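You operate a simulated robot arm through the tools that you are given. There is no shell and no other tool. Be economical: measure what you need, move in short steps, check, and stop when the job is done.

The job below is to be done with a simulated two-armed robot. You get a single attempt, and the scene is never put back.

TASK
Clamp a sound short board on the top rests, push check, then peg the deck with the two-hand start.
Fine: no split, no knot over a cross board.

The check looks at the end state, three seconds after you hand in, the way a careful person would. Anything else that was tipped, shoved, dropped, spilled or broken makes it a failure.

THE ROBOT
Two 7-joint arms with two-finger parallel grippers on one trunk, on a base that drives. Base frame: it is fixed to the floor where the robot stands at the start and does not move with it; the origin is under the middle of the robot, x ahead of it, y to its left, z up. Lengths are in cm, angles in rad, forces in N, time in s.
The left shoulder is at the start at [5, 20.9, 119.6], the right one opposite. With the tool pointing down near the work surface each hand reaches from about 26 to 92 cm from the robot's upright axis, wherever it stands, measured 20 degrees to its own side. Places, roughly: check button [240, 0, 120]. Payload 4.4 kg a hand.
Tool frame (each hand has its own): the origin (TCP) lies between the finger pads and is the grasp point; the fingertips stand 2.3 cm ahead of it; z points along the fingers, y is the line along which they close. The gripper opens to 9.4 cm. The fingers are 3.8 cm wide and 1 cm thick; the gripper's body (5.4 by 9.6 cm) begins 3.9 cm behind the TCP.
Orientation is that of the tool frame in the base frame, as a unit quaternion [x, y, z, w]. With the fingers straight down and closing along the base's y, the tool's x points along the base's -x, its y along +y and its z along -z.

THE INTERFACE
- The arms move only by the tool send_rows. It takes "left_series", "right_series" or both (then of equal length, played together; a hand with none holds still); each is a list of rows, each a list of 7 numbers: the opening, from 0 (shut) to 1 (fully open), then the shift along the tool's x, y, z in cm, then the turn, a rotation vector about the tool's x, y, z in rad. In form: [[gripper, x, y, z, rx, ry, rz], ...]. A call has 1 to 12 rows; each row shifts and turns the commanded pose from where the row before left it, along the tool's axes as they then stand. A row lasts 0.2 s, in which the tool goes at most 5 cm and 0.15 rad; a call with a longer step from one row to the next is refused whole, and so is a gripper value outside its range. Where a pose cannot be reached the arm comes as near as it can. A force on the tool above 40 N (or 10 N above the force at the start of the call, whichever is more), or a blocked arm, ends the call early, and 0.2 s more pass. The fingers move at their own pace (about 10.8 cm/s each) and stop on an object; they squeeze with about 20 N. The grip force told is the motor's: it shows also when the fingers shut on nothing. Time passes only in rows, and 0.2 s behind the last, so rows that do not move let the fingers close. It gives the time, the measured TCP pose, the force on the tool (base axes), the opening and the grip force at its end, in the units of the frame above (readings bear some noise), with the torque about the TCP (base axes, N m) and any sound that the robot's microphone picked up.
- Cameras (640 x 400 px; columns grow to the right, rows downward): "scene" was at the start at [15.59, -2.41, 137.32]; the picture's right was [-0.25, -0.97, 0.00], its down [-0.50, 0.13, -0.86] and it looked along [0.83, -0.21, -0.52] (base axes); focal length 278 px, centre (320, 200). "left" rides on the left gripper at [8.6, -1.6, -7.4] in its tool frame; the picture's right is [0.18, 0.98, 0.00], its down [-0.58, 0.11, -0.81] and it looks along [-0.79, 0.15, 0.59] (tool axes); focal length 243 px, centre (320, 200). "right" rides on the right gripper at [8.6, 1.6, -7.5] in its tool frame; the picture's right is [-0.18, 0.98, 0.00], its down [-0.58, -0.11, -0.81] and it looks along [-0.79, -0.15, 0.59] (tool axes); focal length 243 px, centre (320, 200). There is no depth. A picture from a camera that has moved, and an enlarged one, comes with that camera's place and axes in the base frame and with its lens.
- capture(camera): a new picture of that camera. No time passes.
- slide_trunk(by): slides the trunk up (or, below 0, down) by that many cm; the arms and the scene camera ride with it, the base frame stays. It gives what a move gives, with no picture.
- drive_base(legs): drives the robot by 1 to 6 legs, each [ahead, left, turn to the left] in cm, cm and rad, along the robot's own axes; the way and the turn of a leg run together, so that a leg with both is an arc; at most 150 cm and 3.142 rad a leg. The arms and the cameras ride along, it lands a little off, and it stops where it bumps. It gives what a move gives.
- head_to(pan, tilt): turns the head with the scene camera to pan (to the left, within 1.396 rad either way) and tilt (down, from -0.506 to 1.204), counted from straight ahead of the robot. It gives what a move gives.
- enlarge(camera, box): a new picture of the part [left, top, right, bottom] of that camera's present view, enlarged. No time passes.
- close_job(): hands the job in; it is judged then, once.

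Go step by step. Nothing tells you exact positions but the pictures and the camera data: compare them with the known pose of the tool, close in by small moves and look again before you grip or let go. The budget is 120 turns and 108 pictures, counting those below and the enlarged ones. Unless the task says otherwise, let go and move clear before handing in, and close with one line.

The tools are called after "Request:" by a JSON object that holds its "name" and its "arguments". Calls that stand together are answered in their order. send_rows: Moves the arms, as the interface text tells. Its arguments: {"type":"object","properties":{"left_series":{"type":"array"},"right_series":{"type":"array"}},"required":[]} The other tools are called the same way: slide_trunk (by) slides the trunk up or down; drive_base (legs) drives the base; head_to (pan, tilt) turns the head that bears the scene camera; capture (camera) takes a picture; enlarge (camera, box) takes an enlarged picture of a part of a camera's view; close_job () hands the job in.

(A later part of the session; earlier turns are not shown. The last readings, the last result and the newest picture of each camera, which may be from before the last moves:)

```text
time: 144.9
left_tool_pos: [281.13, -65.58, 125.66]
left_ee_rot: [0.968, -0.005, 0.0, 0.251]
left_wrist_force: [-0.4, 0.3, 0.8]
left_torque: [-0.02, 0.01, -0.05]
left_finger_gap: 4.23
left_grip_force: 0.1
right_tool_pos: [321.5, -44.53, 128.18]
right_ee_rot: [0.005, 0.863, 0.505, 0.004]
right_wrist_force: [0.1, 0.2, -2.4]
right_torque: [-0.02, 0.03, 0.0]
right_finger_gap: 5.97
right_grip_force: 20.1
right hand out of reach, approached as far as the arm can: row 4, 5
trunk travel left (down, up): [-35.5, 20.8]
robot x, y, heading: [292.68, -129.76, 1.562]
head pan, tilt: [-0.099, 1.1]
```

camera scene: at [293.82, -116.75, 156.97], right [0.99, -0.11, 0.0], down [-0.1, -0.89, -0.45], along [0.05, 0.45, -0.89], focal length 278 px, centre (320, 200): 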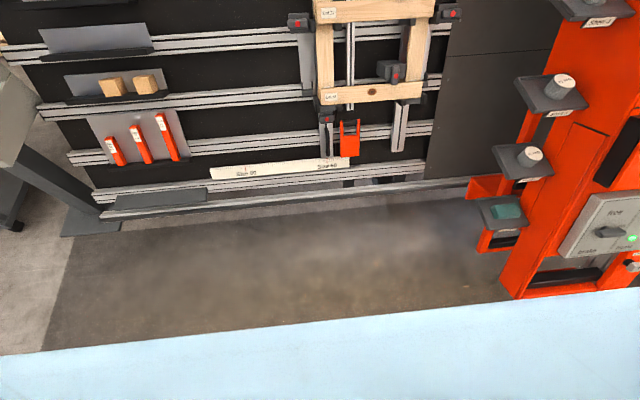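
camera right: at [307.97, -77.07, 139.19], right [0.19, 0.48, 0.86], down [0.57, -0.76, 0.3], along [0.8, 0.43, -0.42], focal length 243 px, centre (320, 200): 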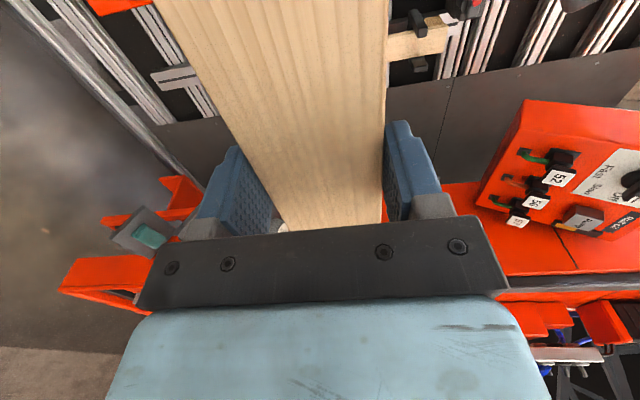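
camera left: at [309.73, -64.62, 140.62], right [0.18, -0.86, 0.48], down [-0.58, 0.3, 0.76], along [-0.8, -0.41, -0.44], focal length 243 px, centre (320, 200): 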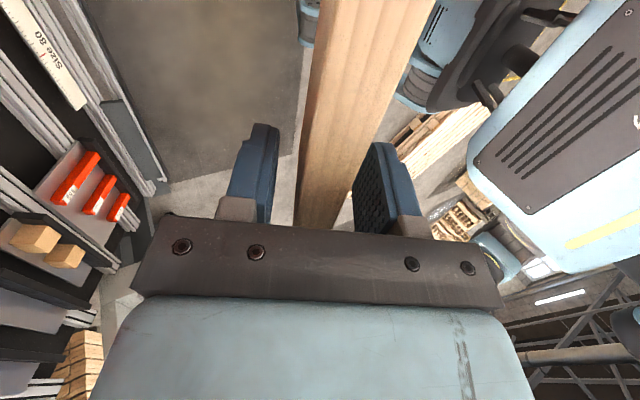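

Reach ~85 cm at this trunk height, enough. Retract a little and drive in to working distance.

Request:
{"name": "send_rows", "arguments": {"right_series": [[0.2, 0, 0, -4, 0, 0, 0], [0.2, 0, 0, -4, 0, 0, 0], [0.2, 0, 0, -4, 0, 0, 0], [0.2, 0, 0, -3, 0, 0, 0], [0.2, 0, 0, 0, 0, 0, 0]]}}

Request:
{"name": "drive_base", "arguments": {"legs": [[36, 1.5, 0.008]]}}

Request:
{"name": "head_to", "arguments": {"pan": -0.4, "tilt": 0.3}}

Request:
{"name": "capture", "arguments": {"camera": "scene"}}

Request:
{"name": "capture", "arguments": {"camera": "right"}}

```text
time: 146.1
left_tool_pos: [281.06, -65.31, 125.51]
left_ee_rot: [0.968, -0.005, -0.002, 0.251]
left_wrist_force: [-0.5, 0.2, 0.5]
left_torque: [-0.02, -0.01, 0.02]
left_finger_gap: 4.22
left_grip_force: 0.1
right_tool_pos: [321.2, -57.83, 135.47]
right_ee_rot: [0.007, 0.864, 0.503, 0.005]
right_wrist_force: [0.2, 1.0, -3.0]
right_torque: [-0.01, 0.04, -0.02]
right_finger_gap: 5.99
right_grip_force: 19.8
trunk travel left (down, up): [-35.5, 20.8]
robot x, y, heading: [292.87, -129.55, 1.558]
head pan, tilt: [-0.099, 1.1]
```

```text
time: 148.4
left_tool_pos: [279.03, -29.97, 125.77]
left_ee_rot: [0.968, 0.002, -0.001, 0.25]
left_wrist_force: [0.3, -1.0, 0.5]
left_torque: [0.01, -0.03, 0.02]
left_finger_gap: 4.22
left_grip_force: 0.0
right_tool_pos: [319.03, -21.77, 135.72]
right_ee_rot: [0.0, 0.864, 0.504, 0.001]
right_wrist_force: [0.4, -0.3, -2.3]
right_torque: [-0.03, 0.07, -0.01]
right_finger_gap: 5.97
right_grip_force: 20.0
trunk travel left (down, up): [-35.5, 20.8]
robot x, y, heading: [291.94, -93.47, 1.571]
head pan, tilt: [-0.099, 1.1]
```

```text
time: 149.5
left_tool_pos: [278.95, -30.02, 125.61]
left_ee_rot: [0.968, 0.002, -0.001, 0.251]
left_wrist_force: [0.3, 0.4, 0.2]
left_torque: [-0.02, -0.01, 0.04]
left_finger_gap: 4.24
left_grip_force: 0.1
right_tool_pos: [318.93, -21.69, 135.57]
right_ee_rot: [0.001, 0.863, 0.505, 0.003]
right_wrist_force: [1.3, -0.8, -3.5]
right_torque: [-0.03, 0.01, -0.01]
right_finger_gap: 5.95
right_grip_force: 20.3
trunk travel left (down, up): [-35.5, 20.8]
robot x, y, heading: [291.95, -93.96, 1.572]
head pan, tilt: [-0.4, 0.3]
```

```text
47 pictures are left
camera scene: at [295.34, -78.54, 147.56], right [0.92, -0.39, 0.0], down [-0.12, -0.27, -0.95], along [0.37, 0.88, -0.3], focal length 278 px, centre (320, 200)
```

scene: 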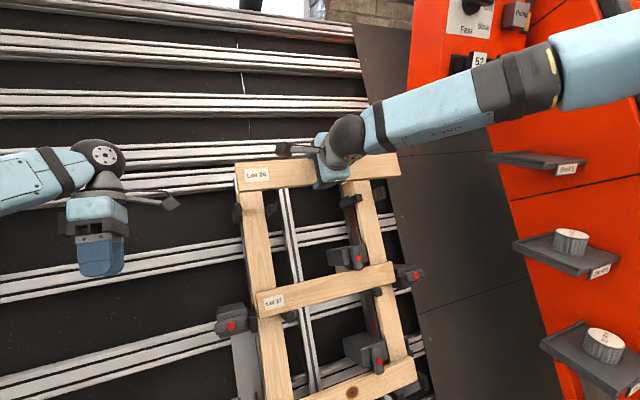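

```text
46 pictures are left
camera right: at [310.13, -27.35, 140.62], right [0.18, 0.48, 0.86], down [0.58, -0.76, 0.3], along [0.79, 0.44, -0.42], focal length 243 px, centre (320, 200)
```

right: 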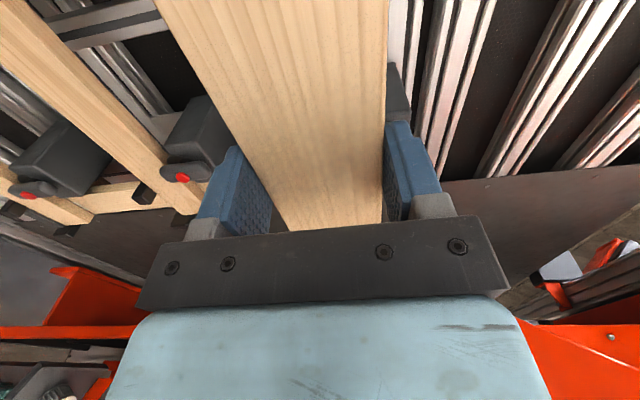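

Request:
{"name": "enlarge", "arguments": {"camera": "scene", "box": [220, 130, 430, 330]}}

Request:
{"name": "enlarge", "arguments": {"camera": "right", "box": [0, 0, 430, 230]}}

```text
2.00 times, centred on (325, 230) of scene
camera zoom: at [295.34, -78.54, 147.56], right [0.92, -0.39, 0.0], down [-0.12, -0.27, -0.95], along [0.37, 0.88, -0.3], focal length 556 px, centre (310, 140)
```

zoom: 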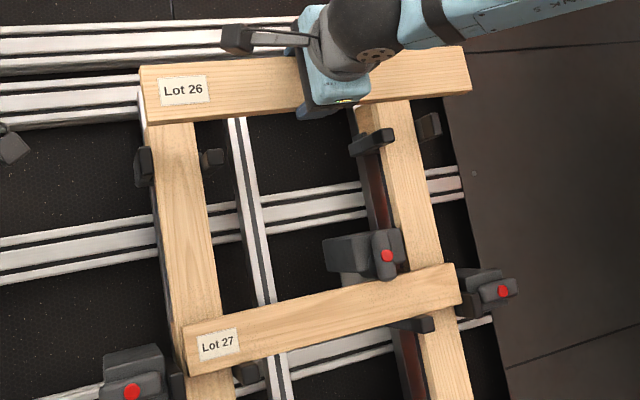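

```text
1.49 times, centred on (215, 115) of right
camera zoom: at [310.13, -27.35, 140.62], right [0.18, 0.48, 0.86], down [0.58, -0.76, 0.3], along [0.79, 0.44, -0.42], focal length 361 px, centre (476, 326)
```

zoom: 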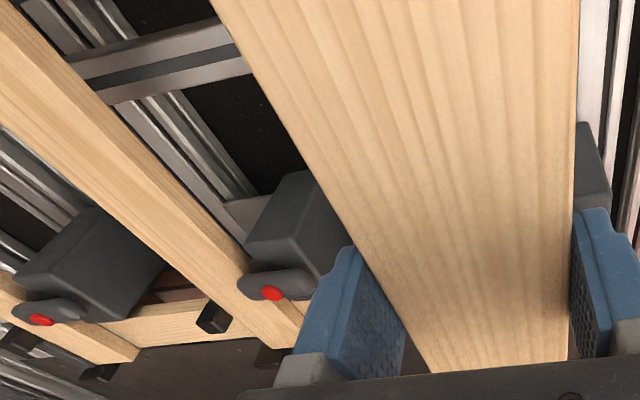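

Board 26 is aligned with the top rests within about 1 cm (needs +1.2 cm in x). Advancing 8 cm along the normal, then recheck.

Request:
{"name": "send_rows", "arguments": {"right_series": [[0.2, -1.2, 0, 0, 0, 0, 0], [0.2, 0, 0, 2, 0, 0, 0], [0.2, 0, 0, 2, 0, 0, 0], [0.2, 0, 0, 2, 0, 0, 0], [0.2, 0, 0, 2, 0, 0, 0], [0.2, 0, 0, 0, 0, 0, 0]]}}

Request:
{"name": "enlarge", "arguments": {"camera": "scene", "box": [220, 110, 430, 310]}}

Request:
{"name": "capture", "arguments": {"camera": "right"}}

```text
time: 150.9
left_tool_pos: [279.07, -30.04, 125.6]
left_ee_rot: [0.968, 0.002, 0.0, 0.25]
left_wrist_force: [0.7, 0.1, 0.7]
left_torque: [-0.01, 0.0, 0.0]
left_finger_gap: 4.23
left_grip_force: 0.0
right_tool_pos: [320.27, -14.59, 131.75]
right_ee_rot: [0.001, 0.863, 0.505, 0.001]
right_wrist_force: [-0.1, 0.1, -2.1]
right_torque: [-0.02, 0.03, -0.02]
right_finger_gap: 6.01
right_grip_force: 19.9
trunk travel left (down, up): [-35.5, 20.8]
robot x, y, heading: [291.67, -93.6, 1.574]
head pan, tilt: [-0.4, 0.3]
```

```text
2.00 times, centred on (325, 210) of scene
camera zoom: at [295.35, -78.64, 147.58], right [0.92, -0.39, 0.0], down [-0.11, -0.27, -0.96], along [0.37, 0.88, -0.3], focal length 556 px, centre (310, 180)
```

zoom: 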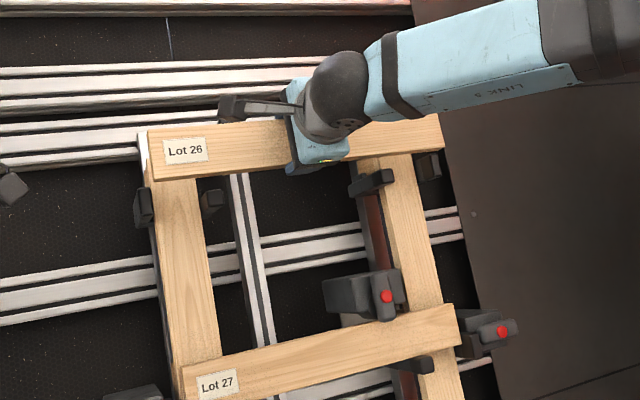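

```text
42 pictures are left
camera right: at [311.47, -20.36, 136.79], right [0.18, 0.48, 0.86], down [0.58, -0.76, 0.3], along [0.79, 0.44, -0.42], focal length 243 px, centre (320, 200)
```

right: 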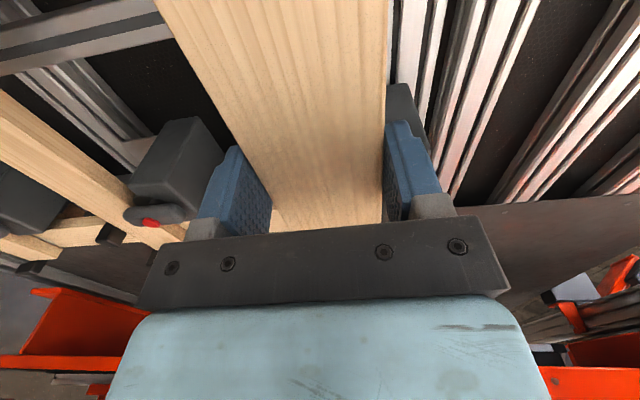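

On track; the board's bottom edge is ~1 cm above the tabs. Advance 4 cm gently.

Request:
{"name": "send_rows", "arguments": {"right_series": [[0.2, 0, 0, 1, 0, 0, 0], [0.2, 0, 0, 1, 0, 0, 0], [0.2, 0, 0, 1, 0, 0, 0], [0.2, 0, 0, 1, 0, 0, 0], [0.2, 0, 0, 0, 0, 0, 0]]}}

Request:
{"name": "enlarge", "arguments": {"camera": "scene", "box": [230, 120, 400, 240]}}

Request:
{"name": "capture", "arguments": {"camera": "right"}}

```text
time: 152.1
left_tool_pos: [279.04, -29.91, 125.75]
left_ee_rot: [0.968, 0.002, 0.001, 0.25]
left_wrist_force: [-0.5, 0.3, -0.5]
left_torque: [0.01, -0.02, 0.0]
left_finger_gap: 4.22
left_grip_force: 0.1
right_tool_pos: [320.05, -11.22, 129.91]
right_ee_rot: [0.002, 0.863, 0.504, 0.002]
right_wrist_force: [-0.7, -0.1, -1.8]
right_torque: [0.0, 0.04, 0.02]
right_finger_gap: 5.96
right_grip_force: 20.1
trunk travel left (down, up): [-35.5, 20.8]
robot x, y, heading: [291.34, -93.64, 1.572]
head pan, tilt: [-0.4, 0.3]
```

```text
3.33 times, centred on (315, 180) of scene
camera zoom: at [295.34, -78.58, 147.57], right [0.92, -0.39, 0.0], down [-0.11, -0.27, -0.96], along [0.37, 0.88, -0.3], focal length 926 px, centre (337, 267)
```

zoom: 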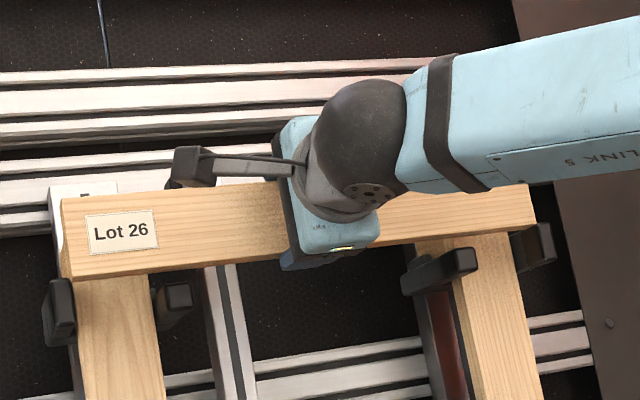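

```text
40 pictures are left
camera right: at [311.38, -16.94, 134.89], right [0.18, 0.48, 0.86], down [0.58, -0.76, 0.3], along [0.79, 0.44, -0.42], focal length 243 px, centre (320, 200)
```

right: 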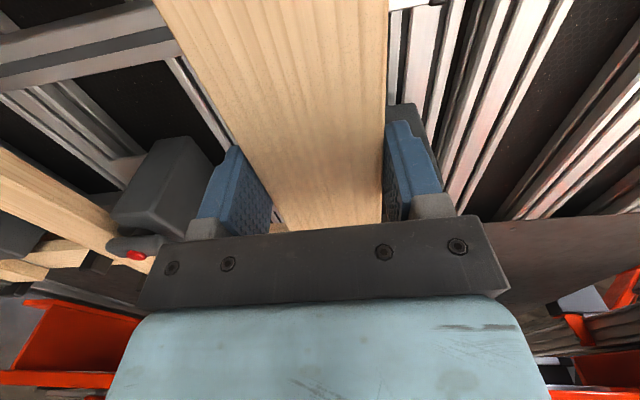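

No contact yet; continue to press gently until the board meets the cross boards.

Request:
{"name": "send_rows", "arguments": {"right_series": [[0.2, 0, 0, 0.7, 0, 0, 0], [0.2, 0, 0, 0.7, 0, 0, 0], [0.2, 0, 0, 0.7, 0, 0, 0], [0.2, 0, 0, 0.5, 0, 0, 0], [0.2, 0, 0, 0.5, 0, 0, 0], [0.2, 0, 0, 0.5, 0, 0, 0], [0.2, 0, 0, 0.4, 0, 0, 0], [0.2, 0, 0, 0, 0, 0, 0]]}}

Request:
{"name": "enlarge", "arguments": {"camera": "scene", "box": [230, 120, 400, 240]}}

```text
time: 153.9
left_tool_pos: [278.98, -30.2, 125.82]
left_ee_rot: [0.969, 0.002, 0.001, 0.248]
left_wrist_force: [0.0, 0.7, 0.4]
left_torque: [0.0, -0.02, -0.01]
left_finger_gap: 4.22
left_grip_force: 0.1
right_tool_pos: [320.2, -7.94, 128.03]
right_ee_rot: [0.0, 0.862, 0.506, 0.002]
right_wrist_force: [-0.4, -7.3, 5.6]
right_torque: [-0.01, -0.2, -0.15]
right_finger_gap: 5.96
right_grip_force: 19.6
trunk travel left (down, up): [-35.5, 20.8]
robot x, y, heading: [291.9, -93.6, 1.57]
head pan, tilt: [-0.4, 0.3]
```

```text
3.33 times, centred on (315, 180) of scene
camera zoom: at [295.29, -78.81, 147.61], right [0.92, -0.39, 0.0], down [-0.11, -0.27, -0.96], along [0.37, 0.88, -0.29], focal length 926 px, centre (337, 267)
```

zoom: 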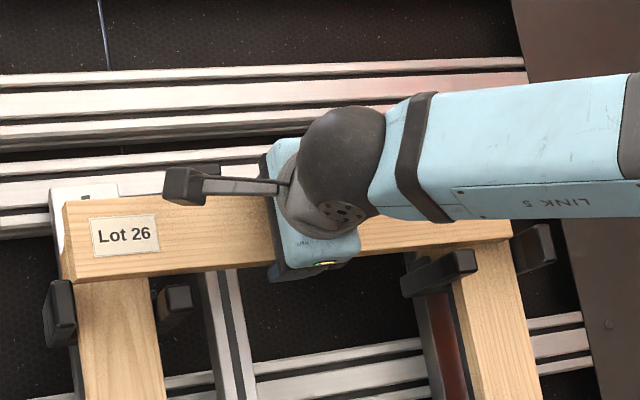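

In contact with the cross boards. Ease off, shift +0.5 cm in x, and lower onto the rests until contact.

Request:
{"name": "send_rows", "arguments": {"right_series": [[0.2, 0, 0, -0.9, 0, 0, 0], [0.2, -0.5, 0, 0, 0, 0, 0], [0.2, 0, -0.3, 0, 0, 0, 0], [0.2, 0, -0.3, 0, 0, 0, 0], [0.2, 0, -0.3, 0, 0, 0, 0], [0.2, 0, 0, 0, 0, 0, 0]]}}

Request:
{"name": "send_rows", "arguments": {"right_series": [[0.2, 0, -0.2, 0, 0, 0, 0], [0.2, 0, -0.2, 0, 0, 0, 0], [0.2, 0, 0, 0, 0, 0, 0]]}}

Request:
{"name": "enlarge", "arguments": {"camera": "scene", "box": [230, 120, 400, 240]}}

```text
time: 155.3
left_tool_pos: [278.9, -29.86, 125.6]
left_ee_rot: [0.968, 0.001, 0.001, 0.25]
left_wrist_force: [0.0, -0.1, -0.2]
left_torque: [0.04, -0.05, -0.03]
left_finger_gap: 4.21
left_grip_force: 0.1
right_tool_pos: [320.65, -8.8, 127.58]
right_ee_rot: [0.001, 0.863, 0.505, 0.002]
right_wrist_force: [0.3, 6.5, 6.3]
right_torque: [0.13, -0.46, 0.3]
right_finger_gap: 5.98
right_grip_force: 20.4
trunk travel left (down, up): [-35.5, 20.8]
robot x, y, heading: [291.62, -93.77, 1.572]
head pan, tilt: [-0.4, 0.3]
```

```text
time: 156.2
left_tool_pos: [279.01, -29.95, 125.67]
left_ee_rot: [0.968, 0.0, 0.001, 0.25]
left_wrist_force: [0.6, 0.6, 0.7]
left_torque: [0.01, -0.01, 0.0]
left_finger_gap: 4.23
left_grip_force: 0.1
right_tool_pos: [320.61, -9.18, 127.66]
right_ee_rot: [0.001, 0.861, 0.508, 0.001]
right_wrist_force: [-0.7, 2.4, 5.6]
right_torque: [-0.12, -0.12, 0.14]
right_finger_gap: 6.01
right_grip_force: 20.0
trunk travel left (down, up): [-35.5, 20.8]
robot x, y, heading: [291.27, -94.01, 1.583]
head pan, tilt: [-0.4, 0.3]
stopped in row 3 (right hand): the force on the tool passed its limit at 41 N (the readings are from after the stop); the commanded pose is now the measured one
```

```text
3.33 times, centred on (315, 180) of scene
camera zoom: at [295.28, -78.59, 147.53], right [0.92, -0.39, 0.0], down [-0.11, -0.27, -0.96], along [0.37, 0.88, -0.3], focal length 926 px, centre (337, 267)
```

zoom: 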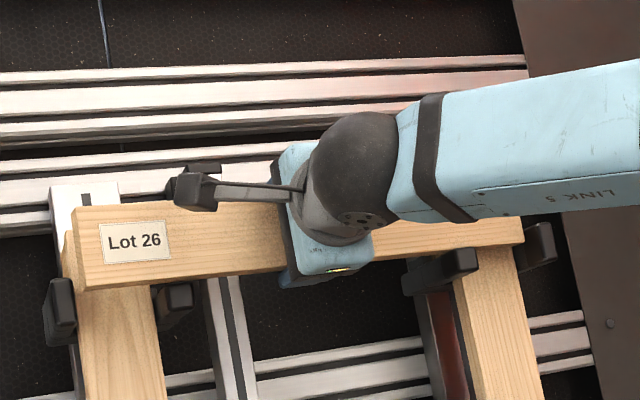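

Resting on the tabs. Press it back against the cross boards, then open and withdraw to view the clamp.

Request:
{"name": "send_rows", "arguments": {"right_series": [[0.2, 0, 0.2, 0.5, 0, 0, 0], [0.2, 0, -0.1, 0.4, 0, 0, 0], [0.2, 0, 0, 0, 0, 0, 0]]}}

Request:
{"name": "send_rows", "arguments": {"right_series": [[0.75, 0, 0, 0, 0, 0, 0], [0.85, 0, 0, 0, 0, 0, 0], [0.85, 0, 0, 0, 0, 0, 0], [0.85, 0, 0, -2, 0, 0, 0], [0.85, 0, 0, -3, 0, 0, 0], [0.85, 0, 0, -4, 0, 0, 0], [0.85, 2, 0, -4, 0, 0, 0], [0.85, 2, 0, -4, 0, 0, 0], [0.85, 0, 0, 0, 0, 0, 0]]}}

Request:
{"name": "capture", "arguments": {"camera": "scene"}}

Request:
{"name": "capture", "arguments": {"camera": "right"}}

```text
time: 157.1
left_tool_pos: [278.99, -29.94, 125.65]
left_ee_rot: [0.968, 0.001, 0.001, 0.25]
left_wrist_force: [0.6, -0.5, 1.0]
left_torque: [0.02, -0.01, 0.0]
left_finger_gap: 4.24
left_grip_force: 0.0
right_tool_pos: [320.73, -8.1, 127.19]
right_ee_rot: [0.003, 0.862, 0.507, 0.001]
right_wrist_force: [0.7, -1.2, -0.1]
right_torque: [0.08, -0.34, -0.29]
right_finger_gap: 6.01
right_grip_force: 20.1
trunk travel left (down, up): [-35.5, 20.8]
robot x, y, heading: [291.82, -93.57, 1.576]
head pan, tilt: [-0.4, 0.3]
```

```text
time: 159.1
left_tool_pos: [279.11, -29.69, 125.59]
left_ee_rot: [0.968, 0.001, 0.0, 0.25]
left_wrist_force: [0.0, 0.0, -0.9]
left_torque: [-0.03, 0.06, 0.02]
left_finger_gap: 4.22
left_grip_force: 0.0
right_tool_pos: [316.67, -23.56, 134.95]
right_ee_rot: [0.002, 0.862, 0.506, 0.002]
right_wrist_force: [0.4, 1.0, -0.2]
right_torque: [0.02, 0.02, -0.01]
right_finger_gap: 8.0
right_grip_force: 0.1
trunk travel left (down, up): [-35.5, 20.8]
robot x, y, heading: [291.67, -93.55, 1.57]
head pan, tilt: [-0.4, 0.3]
```

```text
37 pictures are left
camera scene: at [295.43, -78.43, 147.55], right [0.92, -0.39, 0.0], down [-0.12, -0.27, -0.95], along [0.37, 0.88, -0.3], focal length 278 px, centre (320, 200)
```

scene: 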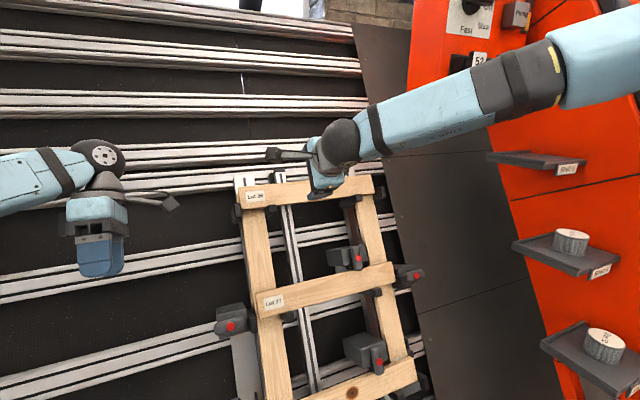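

```text
36 pictures are left
camera right: at [307.95, -29.23, 140.01], right [0.19, 0.48, 0.86], down [0.58, -0.76, 0.3], along [0.79, 0.44, -0.42], focal length 243 px, centre (320, 200)
```

right: 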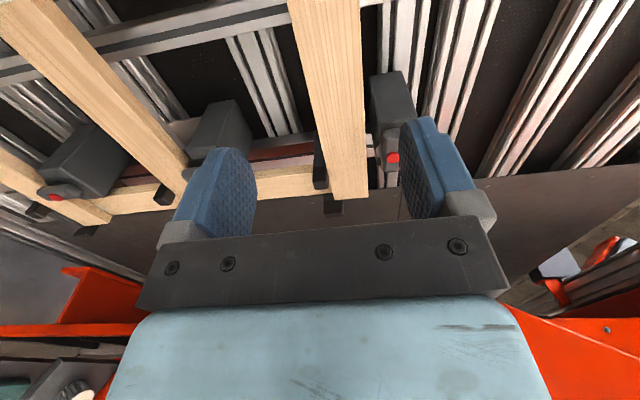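

Board stays on the rests. Look at the clamp details: top clamp vs the closed ones below. Move the right hand clear to the right-down to see it.

Request:
{"name": "enlarge", "arguments": {"camera": "right", "box": [20, 50, 440, 240]}}

Request:
{"name": "send_rows", "arguments": {"right_series": [[1, 0, -4, -2, 0, 0, 0], [1, 0, -4, -2, 0, 0, 0], [1, 0, -4, -2, 0, 0, 0], [1, 0, -3, -2, 0, 0, 0], [1, 0, 0, 0, 0, 0, 0]]}}

Request:
{"name": "enlarge", "arguments": {"camera": "scene", "box": [230, 150, 430, 290]}}

```text
1.52 times, centred on (230, 145) of right
camera zoom: at [307.95, -29.23, 140.01], right [0.19, 0.48, 0.86], down [0.58, -0.76, 0.3], along [0.79, 0.44, -0.42], focal length 370 px, centre (457, 284)
```

zoom: 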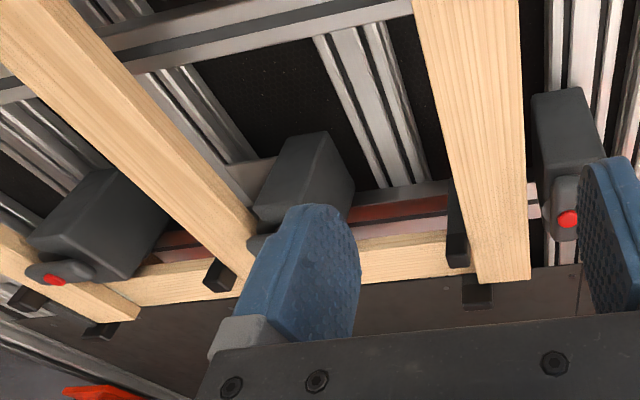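

```text
time: 160.2
left_tool_pos: [278.96, -29.98, 125.66]
left_ee_rot: [0.968, 0.001, 0.0, 0.25]
left_wrist_force: [0.5, 0.1, 0.3]
left_torque: [-0.04, 0.0, 0.0]
left_finger_gap: 4.2
left_grip_force: 0.1
right_tool_pos: [316.57, -37.15, 125.79]
right_ee_rot: [0.001, 0.862, 0.507, 0.001]
right_wrist_force: [0.2, 0.5, -0.7]
right_torque: [0.01, 0.0, 0.0]
right_finger_gap: 9.4
right_grip_force: 0.1
trunk travel left (down, up): [-35.5, 20.8]
robot x, y, heading: [291.64, -94.0, 1.565]
head pan, tilt: [-0.4, 0.3]
```

```text
2.86 times, centred on (330, 220) of scene
camera zoom: at [295.3, -78.49, 147.57], right [0.92, -0.39, 0.0], down [-0.11, -0.27, -0.96], along [0.37, 0.88, -0.3], focal length 794 px, centre (291, 143)
```

zoom: 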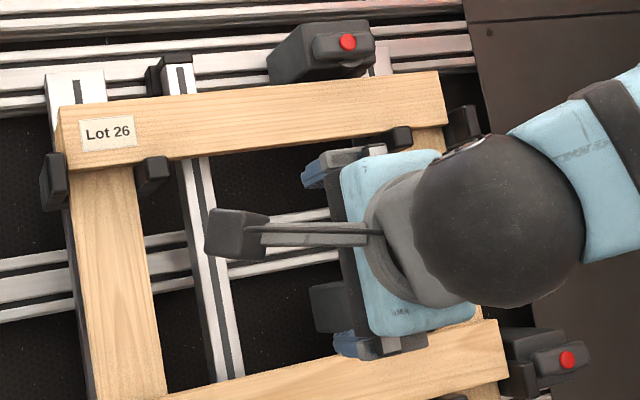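

The closed clamps below have their bars vertical over the board's edge; the top one's bar is horizontal (open), with a red pivot near (332, −6, 133). I'll grip the bar with the right hand and turn it 90°. Shift the base right and raise the hand.

Request:
{"name": "drive_base", "arguments": {"legs": [[3.5, -12, 0]]}}

Request:
{"name": "send_rows", "arguments": {"right_series": [[0.5, 0, 4.3, 0, 0, 0, 0], [0.5, 0, 4.3, 0, 0, 0, 0], [0.5, 0, 4.3, 0, 0, 0, 0], [0.5, 0, 4.3, 0, 0, 0, 0], [0.5, 0, 4, 0, 0, 0, 0], [0.5, -3.4, 0, 2, 0, 0, 0], [0.5, 0, 0, 3, 0, 0, 0], [0.5, 0, 0, 3, 0, 0, 0], [0.5, 0, 0, 0, 0, 0, 0]]}}

Request:
{"name": "capture", "arguments": {"camera": "right"}}

Request:
{"name": "enlarge", "arguments": {"camera": "scene", "box": [220, 110, 420, 250]}}

```text
time: 161.9
left_tool_pos: [290.78, -26.43, 125.72]
left_ee_rot: [0.968, 0.001, 0.0, 0.251]
left_wrist_force: [0.2, -1.4, -1.0]
left_torque: [-0.01, 0.01, 0.0]
left_finger_gap: 4.19
left_grip_force: 0.0
right_tool_pos: [328.39, -33.65, 125.96]
right_ee_rot: [0.001, 0.862, 0.508, 0.001]
right_wrist_force: [0.2, -0.5, -0.2]
right_torque: [-0.03, 0.03, 0.0]
right_finger_gap: 9.43
right_grip_force: 0.0
trunk travel left (down, up): [-35.5, 20.8]
robot x, y, heading: [303.57, -90.18, 1.572]
head pan, tilt: [-0.4, 0.3]
```

```text
time: 163.9
left_tool_pos: [290.88, -26.55, 125.72]
left_ee_rot: [0.968, 0.001, 0.0, 0.25]
left_wrist_force: [0.3, -0.5, 0.1]
left_torque: [0.05, -0.01, 0.03]
left_finger_gap: 4.23
left_grip_force: 0.0
right_tool_pos: [331.79, -16.64, 140.33]
right_ee_rot: [0.001, 0.861, 0.509, 0.002]
right_wrist_force: [0.3, -0.1, -0.5]
right_torque: [-0.01, -0.03, 0.0]
right_finger_gap: 4.68
right_grip_force: 0.0
trunk travel left (down, up): [-35.5, 20.8]
robot x, y, heading: [303.23, -90.56, 1.57]
head pan, tilt: [-0.4, 0.3]
```

```text
33 pictures are left
camera right: at [323.05, -22.31, 145.32], right [0.18, 0.47, 0.86], down [0.58, -0.76, 0.3], along [0.79, 0.44, -0.41], focal length 243 px, centre (320, 200)
```

right: 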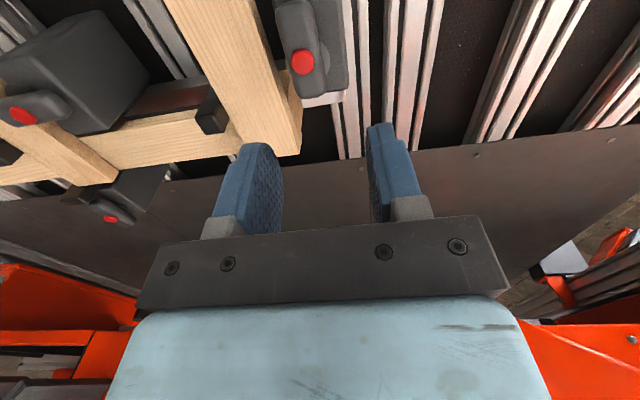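

```text
2.86 times, centred on (320, 180) of scene
camera zoom: at [307.18, -75.19, 147.6], right [0.92, -0.39, 0.0], down [-0.11, -0.27, -0.96], along [0.37, 0.88, -0.29], focal length 794 px, centre (320, 257)
```

zoom: 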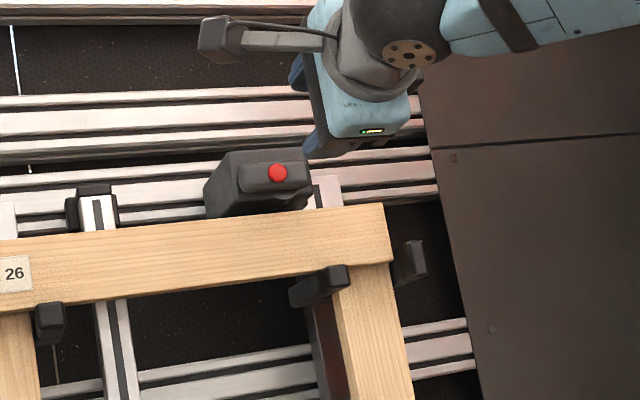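

Red pivot at about (331.2, −7.6, 134), in the middle of a ~6.5 cm bar. Align and approach.

Request:
{"name": "send_rows", "arguments": {"right_series": [[0.5, 0.6, -1.15, 0, 0, 0, 0], [0.5, 0, 0, 2.5, 0, 0, 0], [0.5, 0, 0, 2.5, 0, 0, 0], [0.5, 0, 0, 2, 0, 0, 0], [0.5, 0, 0, 0, 0, 0, 0]]}}

Request:
{"name": "capture", "arguments": {"camera": "right"}}

Request:
{"name": "enlarge", "arguments": {"camera": "scene", "box": [250, 120, 390, 220]}}

```text
time: 165.2
left_tool_pos: [290.8, -26.5, 125.84]
left_ee_rot: [0.968, 0.002, 0.0, 0.249]
left_wrist_force: [0.0, 0.5, 0.7]
left_torque: [0.0, 0.02, 0.04]
left_finger_gap: 4.25
left_grip_force: 0.1
right_tool_pos: [331.29, -11.0, 136.06]
right_ee_rot: [0.002, 0.862, 0.507, 0.001]
right_wrist_force: [0.1, 0.4, -0.8]
right_torque: [-0.04, 0.0, -0.01]
right_finger_gap: 4.71
right_grip_force: 0.1
trunk travel left (down, up): [-35.5, 20.8]
robot x, y, heading: [303.6, -90.09, 1.571]
head pan, tilt: [-0.4, 0.3]
```

```text
31 pictures are left
camera right: at [322.61, -16.62, 141.04], right [0.18, 0.48, 0.86], down [0.58, -0.76, 0.3], along [0.79, 0.44, -0.42], focal length 243 px, centre (320, 200)
```

right: 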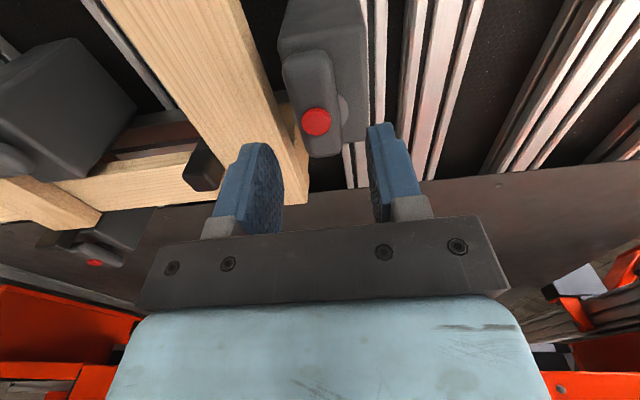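

```text
4.00 times, centred on (320, 170) of scene
camera zoom: at [307.16, -75.09, 147.58], right [0.92, -0.39, 0.0], down [-0.11, -0.27, -0.96], along [0.37, 0.88, -0.3], focal length 1111 px, centre (320, 320)
```

zoom: 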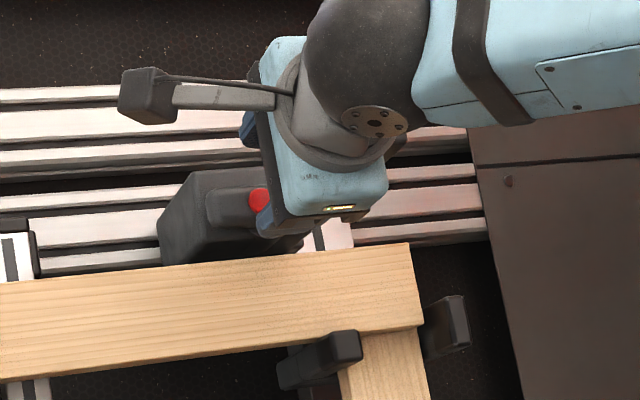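

The bar is longer on its −x side, and in the closed clamps its long side is up, so it turns clockwise as I look at it (+rz). I'll test that the wrist has that range, in free space.

Request:
{"name": "send_rows", "arguments": {"right_series": [[0.5, 0, 0, -4, 0, 0, 0], [0.5, 0, 0, 0, 0, 0, 0.15], [0.5, 0, 0, 0, 0, 0, 0.15], [0.5, 0, 0, 0, 0, 0, 0.15], [0.5, 0, 0, 0, 0, 0, 0.15], [0.5, 0, 0, 0, 0, 0, 0.15], [0.5, 0, 0, 0, 0, 0, 0.15], [0.5, 0, 0, 0, 0, 0, 0.15], [0.5, 0, 0, 0, 0, 0, 0.15], [0.5, 0, 0, 0, 0, 0, 0.15], [0.5, 0, 0, 0, 0, 0, 0.15], [0.5, 0, 0, 0, 0, 0, 0.07]]}}

Request:
{"name": "enlarge", "arguments": {"camera": "scene", "box": [250, 100, 390, 220]}}

```text
time: 167.8
left_tool_pos: [290.88, -26.39, 125.67]
left_ee_rot: [0.968, 0.002, 0.0, 0.25]
left_wrist_force: [0.5, 0.6, 0.6]
left_torque: [-0.04, 0.01, 0.0]
left_finger_gap: 4.22
left_grip_force: 0.1
right_tool_pos: [331.23, -14.49, 138.07]
right_ee_rot: [0.61, 0.608, 0.36, -0.358]
right_wrist_force: [0.6, 0.0, -0.2]
right_torque: [0.02, -0.01, 0.02]
right_finger_gap: 4.69
right_grip_force: 0.0
trunk travel left (down, up): [-35.5, 20.8]
robot x, y, heading: [303.57, -90.37, 1.572]
head pan, tilt: [-0.4, 0.3]
```

```text
3.33 times, centred on (320, 160) of scene
camera zoom: at [307.17, -75.03, 147.57], right [0.92, -0.39, 0.0], down [-0.11, -0.27, -0.96], along [0.37, 0.88, -0.3], focal length 926 px, centre (320, 333)
```

zoom: 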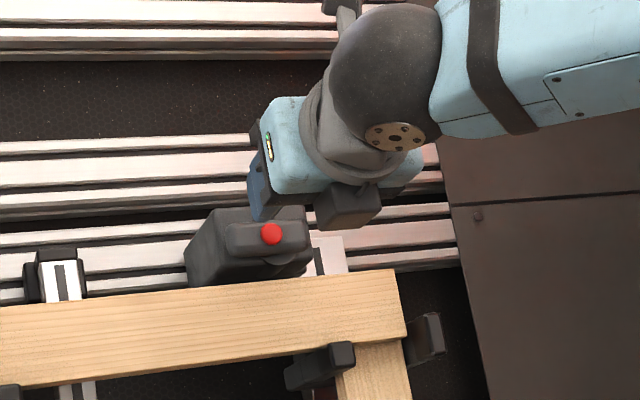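

The wrist can do it. Rotate back, approach and grip the bar.

Request:
{"name": "send_rows", "arguments": {"right_series": [[0.5, 0, 0, 0, 0, 0, -0.15], [0.5, 0, 0, 0, 0, 0, -0.15], [0.5, 0, 0, 0, 0, 0, -0.15], [0.5, 0, 0, 0, 0, 0, -0.15], [0.5, 0, 0, 0, 0, 0, -0.15], [0.5, 0, 0, 0, 0, 0, -0.15], [0.5, 0, 0, 0, 0, 0, -0.15], [0.5, 0, 0, 0, 0, 0, -0.15], [0.5, 0, 0, 0, 0, 0, -0.15], [0.5, 0, 0, 0, 0, 0, -0.15], [0.5, 0, 0, 0, 0, 0, -0.07]]}}

Request:
{"name": "send_rows", "arguments": {"right_series": [[0.5, 0, 0, 3, 0, 0, 0], [0.5, 0, 0, 2, 0, 0, 0], [0.5, 0, 0, 1, 0, 0, 0], [0.5, 0, 0, 1, 0, 0, 0], [0.5, 0, 0, 0, 0, 0, 0]]}}

Request:
{"name": "capture", "arguments": {"camera": "right"}}

```text
time: 170.2
left_tool_pos: [290.76, -26.52, 125.63]
left_ee_rot: [0.968, 0.001, 0.0, 0.25]
left_wrist_force: [1.0, -0.7, 0.0]
left_torque: [-0.01, 0.0, 0.01]
left_finger_gap: 4.24
left_grip_force: 0.0
right_tool_pos: [331.3, -14.36, 138.01]
right_ee_rot: [0.0, 0.862, 0.508, 0.001]
right_wrist_force: [-0.1, 0.4, 0.1]
right_torque: [0.02, -0.01, 0.01]
right_finger_gap: 4.72
right_grip_force: 0.1
trunk travel left (down, up): [-35.5, 20.8]
robot x, y, heading: [303.66, -90.52, 1.573]
head pan, tilt: [-0.4, 0.3]
```

```text
time: 171.3
left_tool_pos: [290.81, -26.45, 125.68]
left_ee_rot: [0.968, 0.001, 0.001, 0.25]
left_wrist_force: [-0.1, 0.3, 0.1]
left_torque: [0.03, -0.01, -0.02]
left_finger_gap: 4.2
left_grip_force: 0.1
right_tool_pos: [331.33, -8.42, 134.63]
right_ee_rot: [0.001, 0.862, 0.507, 0.001]
right_wrist_force: [-0.1, -0.3, 0.3]
right_torque: [-0.01, 0.0, 0.0]
right_finger_gap: 4.68
right_grip_force: 0.1
trunk travel left (down, up): [-35.5, 20.8]
robot x, y, heading: [303.81, -90.1, 1.572]
head pan, tilt: [-0.4, 0.3]
```

```text
28 pictures are left
camera right: at [322.65, -13.96, 139.53], right [0.18, 0.48, 0.86], down [0.58, -0.76, 0.3], along [0.79, 0.44, -0.42], focal length 243 px, centre (320, 200)
```

right: 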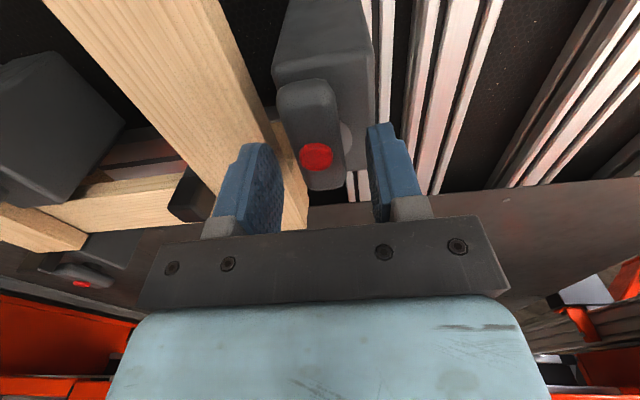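

Red knob sits just ahead of the TCP. Advance 0.7 cm more and close on the bar.

Request:
{"name": "send_rows", "arguments": {"right_series": [[0.5, 0, 0, 0.7, 0, 0, 0], [0.3, 0, 0, 0, 0, 0, 0], [0.1, 0, 0, 0, 0, 0, 0], [0, 0, 0, 0, 0, 0, 0], [0, 0, 0, 0, 0, 0, 0]]}}

Request:
{"name": "capture", "arguments": {"camera": "right"}}

```text
time: 172.6
left_tool_pos: [290.79, -26.37, 125.69]
left_ee_rot: [0.968, 0.002, -0.001, 0.251]
left_wrist_force: [0.6, 0.2, 0.0]
left_torque: [0.0, 0.01, 0.01]
left_finger_gap: 4.26
left_grip_force: 0.0
right_tool_pos: [331.44, -7.64, 133.92]
right_ee_rot: [0.001, 0.863, 0.506, 0.002]
right_wrist_force: [-2.8, -11.9, -18.4]
right_torque: [0.15, -0.43, -0.71]
right_finger_gap: 2.81
right_grip_force: 44.5
trunk travel left (down, up): [-35.5, 20.8]
robot x, y, heading: [303.67, -89.98, 1.572]
head pan, tilt: [-0.4, 0.3]
```

```text
27 pictures are left
camera right: at [322.66, -13.3, 138.97], right [0.18, 0.48, 0.86], down [0.58, -0.76, 0.3], along [0.79, 0.44, -0.42], focal length 243 px, centre (320, 200)
```

right: 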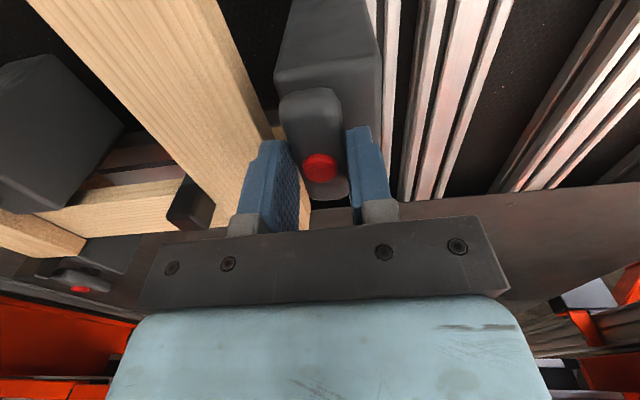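

Gripped (2.8 cm). Ease the tool down-slope to relieve the side load, then start turning.

Request:
{"name": "send_rows", "arguments": {"right_series": [[0, 0, -0.3, 0, 0, 0, 0], [0, 0, -0.2, 0, 0, 0, 0], [0, 0, 0, 0, 0, 0, 0]]}}

Request:
{"name": "send_rows", "arguments": {"right_series": [[0, 0, 0, 0, 0, 0, 0.1], [0, 0, 0, 0, 0, 0, 0.1], [0, 0, 0, 0, 0, 0, 0]]}}

```text
time: 173.3
left_tool_pos: [290.8, -26.14, 125.69]
left_ee_rot: [0.968, 0.002, 0.0, 0.251]
left_wrist_force: [-0.3, 0.3, 0.3]
left_torque: [0.01, -0.03, 0.0]
left_finger_gap: 4.22
left_grip_force: 0.0
right_tool_pos: [331.5, -7.61, 133.88]
right_ee_rot: [0.002, 0.861, 0.509, 0.001]
right_wrist_force: [2.1, 12.7, 2.7]
right_torque: [0.69, -0.25, -0.26]
right_finger_gap: 2.79
right_grip_force: 44.7
trunk travel left (down, up): [-35.5, 20.8]
robot x, y, heading: [303.01, -90.12, 1.575]
head pan, tilt: [-0.4, 0.3]
```

```text
time: 174.2
left_tool_pos: [290.86, -26.2, 125.6]
left_ee_rot: [0.968, 0.001, 0.0, 0.251]
left_wrist_force: [-0.3, 0.5, -1.0]
left_torque: [-0.03, -0.02, 0.0]
left_finger_gap: 4.23
left_grip_force: 0.1
right_tool_pos: [331.43, -7.72, 133.9]
right_ee_rot: [0.088, 0.857, 0.506, -0.05]
right_wrist_force: [5.7, 24.6, 18.2]
right_torque: [1.15, 0.42, 0.99]
right_finger_gap: 2.77
right_grip_force: 45.0
trunk travel left (down, up): [-35.5, 20.8]
robot x, y, heading: [303.23, -90.23, 1.576]
head pan, tilt: [-0.4, 0.3]
```

It turns, but a side force builds up; look before continuing.

Request:
{"name": "capture", "arguments": {"camera": "right"}}

Request:
{"name": "enlarge", "arguments": {"camera": "scene", "box": [250, 110, 390, 220]}}

```text
26 pictures are left
camera right: at [323.17, -12.52, 140.44], right [0.38, 0.45, 0.81], down [0.54, -0.82, 0.19], along [0.75, 0.37, -0.55], focal length 243 px, centre (320, 200)
```

right: 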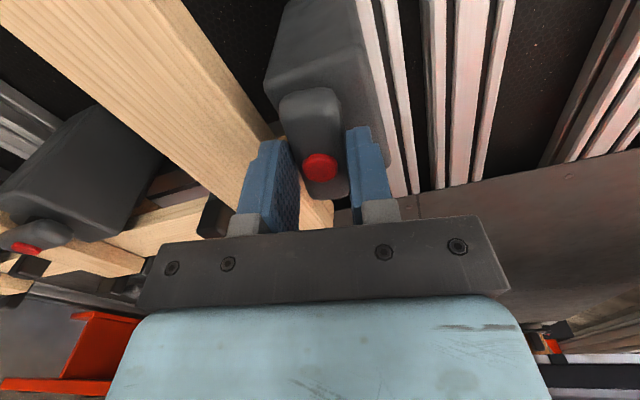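

```text
3.64 times, centred on (320, 165) of scene
camera zoom: at [307.2, -74.83, 147.57], right [0.92, -0.39, 0.0], down [-0.11, -0.27, -0.95], along [0.37, 0.88, -0.3], focal length 1010 px, centre (320, 327)
```

zoom: 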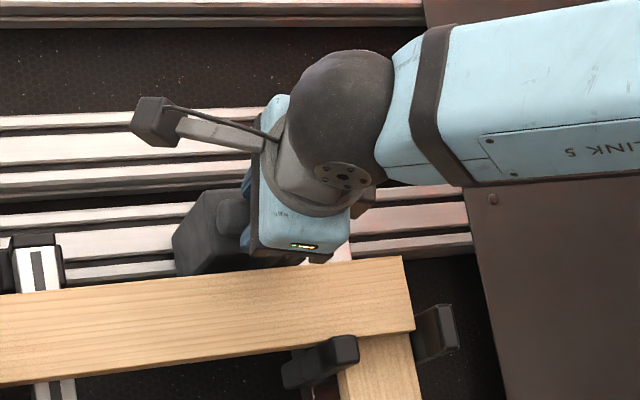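

The bar turns with the gripper. Relieve and continue in small steps.

Request:
{"name": "send_rows", "arguments": {"right_series": [[0, 0, 0.4, -0.1, 0, 0, 0], [0, 0, 0, 0, 0, 0, 0.08], [0, 0, 0, 0, 0, 0, 0.08], [0, 0, 0, 0, 0, 0, 0]]}}

```text
time: 175.2
left_tool_pos: [290.74, -26.22, 125.49]
left_ee_rot: [0.968, 0.002, 0.001, 0.252]
left_wrist_force: [0.0, 0.0, 1.0]
left_torque: [-0.02, 0.01, 0.03]
left_finger_gap: 4.22
left_grip_force: 0.0
right_tool_pos: [331.34, -7.75, 134.02]
right_ee_rot: [0.156, 0.849, 0.497, -0.09]
right_wrist_force: [2.0, 11.5, 1.5]
right_torque: [0.91, 0.24, 0.61]
right_finger_gap: 2.81
right_grip_force: 44.4
trunk travel left (down, up): [-35.5, 20.8]
robot x, y, heading: [303.24, -90.22, 1.576]
head pan, tilt: [-0.4, 0.3]
```

Request:
{"name": "send_rows", "arguments": {"right_series": [[0, 0, 0.1, 0, 0, 0, 0.1], [0, 0, 0.05, 0, 0, 0, 0.1], [0, 0, 0.05, 0, 0, 0, 0.1], [0, 0, 0, 0, 0, 0, 0]]}}

```text
time: 176.2
left_tool_pos: [290.73, -26.43, 125.53]
left_ee_rot: [0.968, 0.002, 0.0, 0.25]
left_wrist_force: [-0.3, -0.1, -0.2]
left_torque: [-0.02, 0.02, -0.02]
left_finger_gap: 4.23
left_grip_force: 0.0
right_tool_pos: [331.44, -7.53, 134.01]
right_ee_rot: [0.281, 0.816, 0.478, -0.162]
right_wrist_force: [-4.8, -11.5, -20.8]
right_torque: [0.66, 0.33, 0.64]
right_finger_gap: 2.79
right_grip_force: 45.5
trunk travel left (down, up): [-35.5, 20.8]
robot x, y, heading: [303.71, -90.09, 1.57]
head pan, tilt: [-0.4, 0.3]
```

Request:
{"name": "send_rows", "arguments": {"right_series": [[0, -0.18, -0.24, 0, 0, 0, 0], [0, 0, 0, 0, 0, 0, 0.1], [0, 0, 0, 0, 0, 0, 0.1], [0, 0, 0, 0, 0, 0, 0.1], [0, 0, 0, 0, 0, 0, 0]]}}

```text
time: 177.3
left_tool_pos: [290.84, -26.3, 125.65]
left_ee_rot: [0.968, 0.002, -0.001, 0.25]
left_wrist_force: [0.2, 0.1, -0.8]
left_torque: [-0.03, 0.0, 0.01]
left_finger_gap: 4.22
left_grip_force: 0.1
right_tool_pos: [331.42, -7.76, 133.98]
right_ee_rot: [0.4, 0.763, 0.451, -0.234]
right_wrist_force: [-1.2, 3.7, -5.8]
right_torque: [1.18, 0.37, 0.62]
right_finger_gap: 2.79
right_grip_force: 45.0
trunk travel left (down, up): [-35.5, 20.8]
robot x, y, heading: [303.21, -90.11, 1.57]
head pan, tilt: [-0.4, 0.3]
```

Request:
{"name": "send_rows", "arguments": {"right_series": [[0, 0, 0, 0, 0, 0, 0.1], [0, 0, 0, 0, 0, 0, 0.1], [0, 0, 0, 0, 0, 0, 0.1], [0, 0, 0, 0, 0, 0, 0]]}}

Request:
{"name": "send_rows", "arguments": {"right_series": [[0, 0, 0, 0, 0, 0, 0.1], [0, 0, 0, 0, 0, 0, 0.1], [0, 0, 0, 0, 0, 0, 0.1], [0, 0, 0, 0, 0, 0, 0.03], [0, 0, 0, 0, 0, 0, 0]]}}

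Request:
{"name": "enlarge", "arguments": {"camera": "scene", "box": [230, 110, 400, 240]}}

```text
time: 178.3
left_tool_pos: [290.84, -26.33, 125.54]
left_ee_rot: [0.968, 0.001, -0.001, 0.251]
left_wrist_force: [0.5, 0.1, -0.2]
left_torque: [0.05, 0.02, 0.01]
left_finger_gap: 4.25
left_grip_force: 0.1
right_tool_pos: [331.62, -7.56, 134.04]
right_ee_rot: [0.51, 0.695, 0.411, -0.297]
right_wrist_force: [2.1, 10.5, 2.4]
right_torque: [0.61, 0.15, 0.13]
right_finger_gap: 2.79
right_grip_force: 44.8
trunk travel left (down, up): [-35.5, 20.8]
robot x, y, heading: [303.44, -90.45, 1.571]
head pan, tilt: [-0.4, 0.3]
```

```text
time: 179.6
left_tool_pos: [290.86, -26.24, 125.46]
left_ee_rot: [0.968, 0.002, -0.001, 0.25]
left_wrist_force: [0.2, 0.4, 0.4]
left_torque: [0.02, 0.0, -0.02]
left_finger_gap: 4.24
left_grip_force: 0.0
right_tool_pos: [331.54, -7.63, 134.0]
right_ee_rot: [0.616, 0.603, 0.357, -0.36]
right_wrist_force: [6.4, 14.5, 8.3]
right_torque: [0.18, -1.8, 0.92]
right_finger_gap: 2.79
right_grip_force: 44.6
trunk travel left (down, up): [-35.5, 20.8]
robot x, y, heading: [303.44, -90.31, 1.577]
head pan, tilt: [-0.4, 0.3]
```

```text
3.08 times, centred on (315, 175) of scene
camera zoom: at [307.22, -74.88, 147.56], right [0.92, -0.39, 0.0], down [-0.12, -0.27, -0.95], along [0.37, 0.88, -0.3], focal length 855 px, centre (335, 277)
```

zoom: 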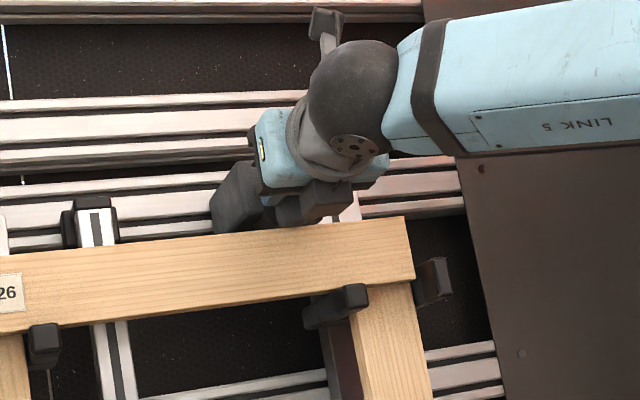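

A reaction torque of ~2 Nm at 90° — the end stop. Release and withdraw to verify.

Request:
{"name": "send_rows", "arguments": {"right_series": [[0.4, 0, 0, 0, 0, 0, 0], [0.5, 0, 0, 0, 0, 0, 0], [0.5, 0, 0, 0, 0, 0, 0], [0.5, 0, 0, -3, 0, 0, 0], [0.5, 0, 0, -4, 0, 0, 0], [0.5, 0, 0, -4, 0, 0, 0], [0.5, 0, 0, -4, 0, 0, 0], [0.5, -4, 0, -1, 0, 0, 0], [0.5, -4, 0, 0, 0, 0, 0], [0.5, -4, 0, 0, 0, 0, 0], [0.5, -4, 0, 0, 0, 0, 0]]}}

Request:
{"name": "enlarge", "arguments": {"camera": "scene", "box": [210, 110, 400, 260]}}

```text
time: 181.9
left_tool_pos: [290.92, -26.3, 125.64]
left_ee_rot: [0.968, 0.002, -0.001, 0.25]
left_wrist_force: [0.1, 0.1, 0.3]
left_torque: [-0.01, 0.03, 0.0]
left_finger_gap: 4.2
left_grip_force: 0.0
right_tool_pos: [331.05, -29.51, 127.67]
right_ee_rot: [0.616, 0.603, 0.356, -0.362]
right_wrist_force: [-0.7, 0.5, 0.4]
right_torque: [0.04, -0.01, 0.02]
right_finger_gap: 4.67
right_grip_force: 0.1
trunk travel left (down, up): [-35.5, 20.8]
robot x, y, heading: [303.47, -90.01, 1.57]
head pan, tilt: [-0.4, 0.3]
```

```text
2.67 times, centred on (305, 185) of scene
camera zoom: at [307.29, -74.97, 147.57], right [0.92, -0.39, 0.0], down [-0.12, -0.27, -0.95], along [0.37, 0.88, -0.3], focal length 741 px, centre (360, 240)
```

zoom: 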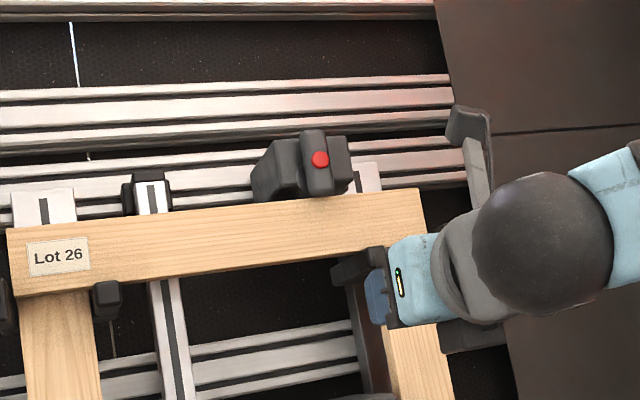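

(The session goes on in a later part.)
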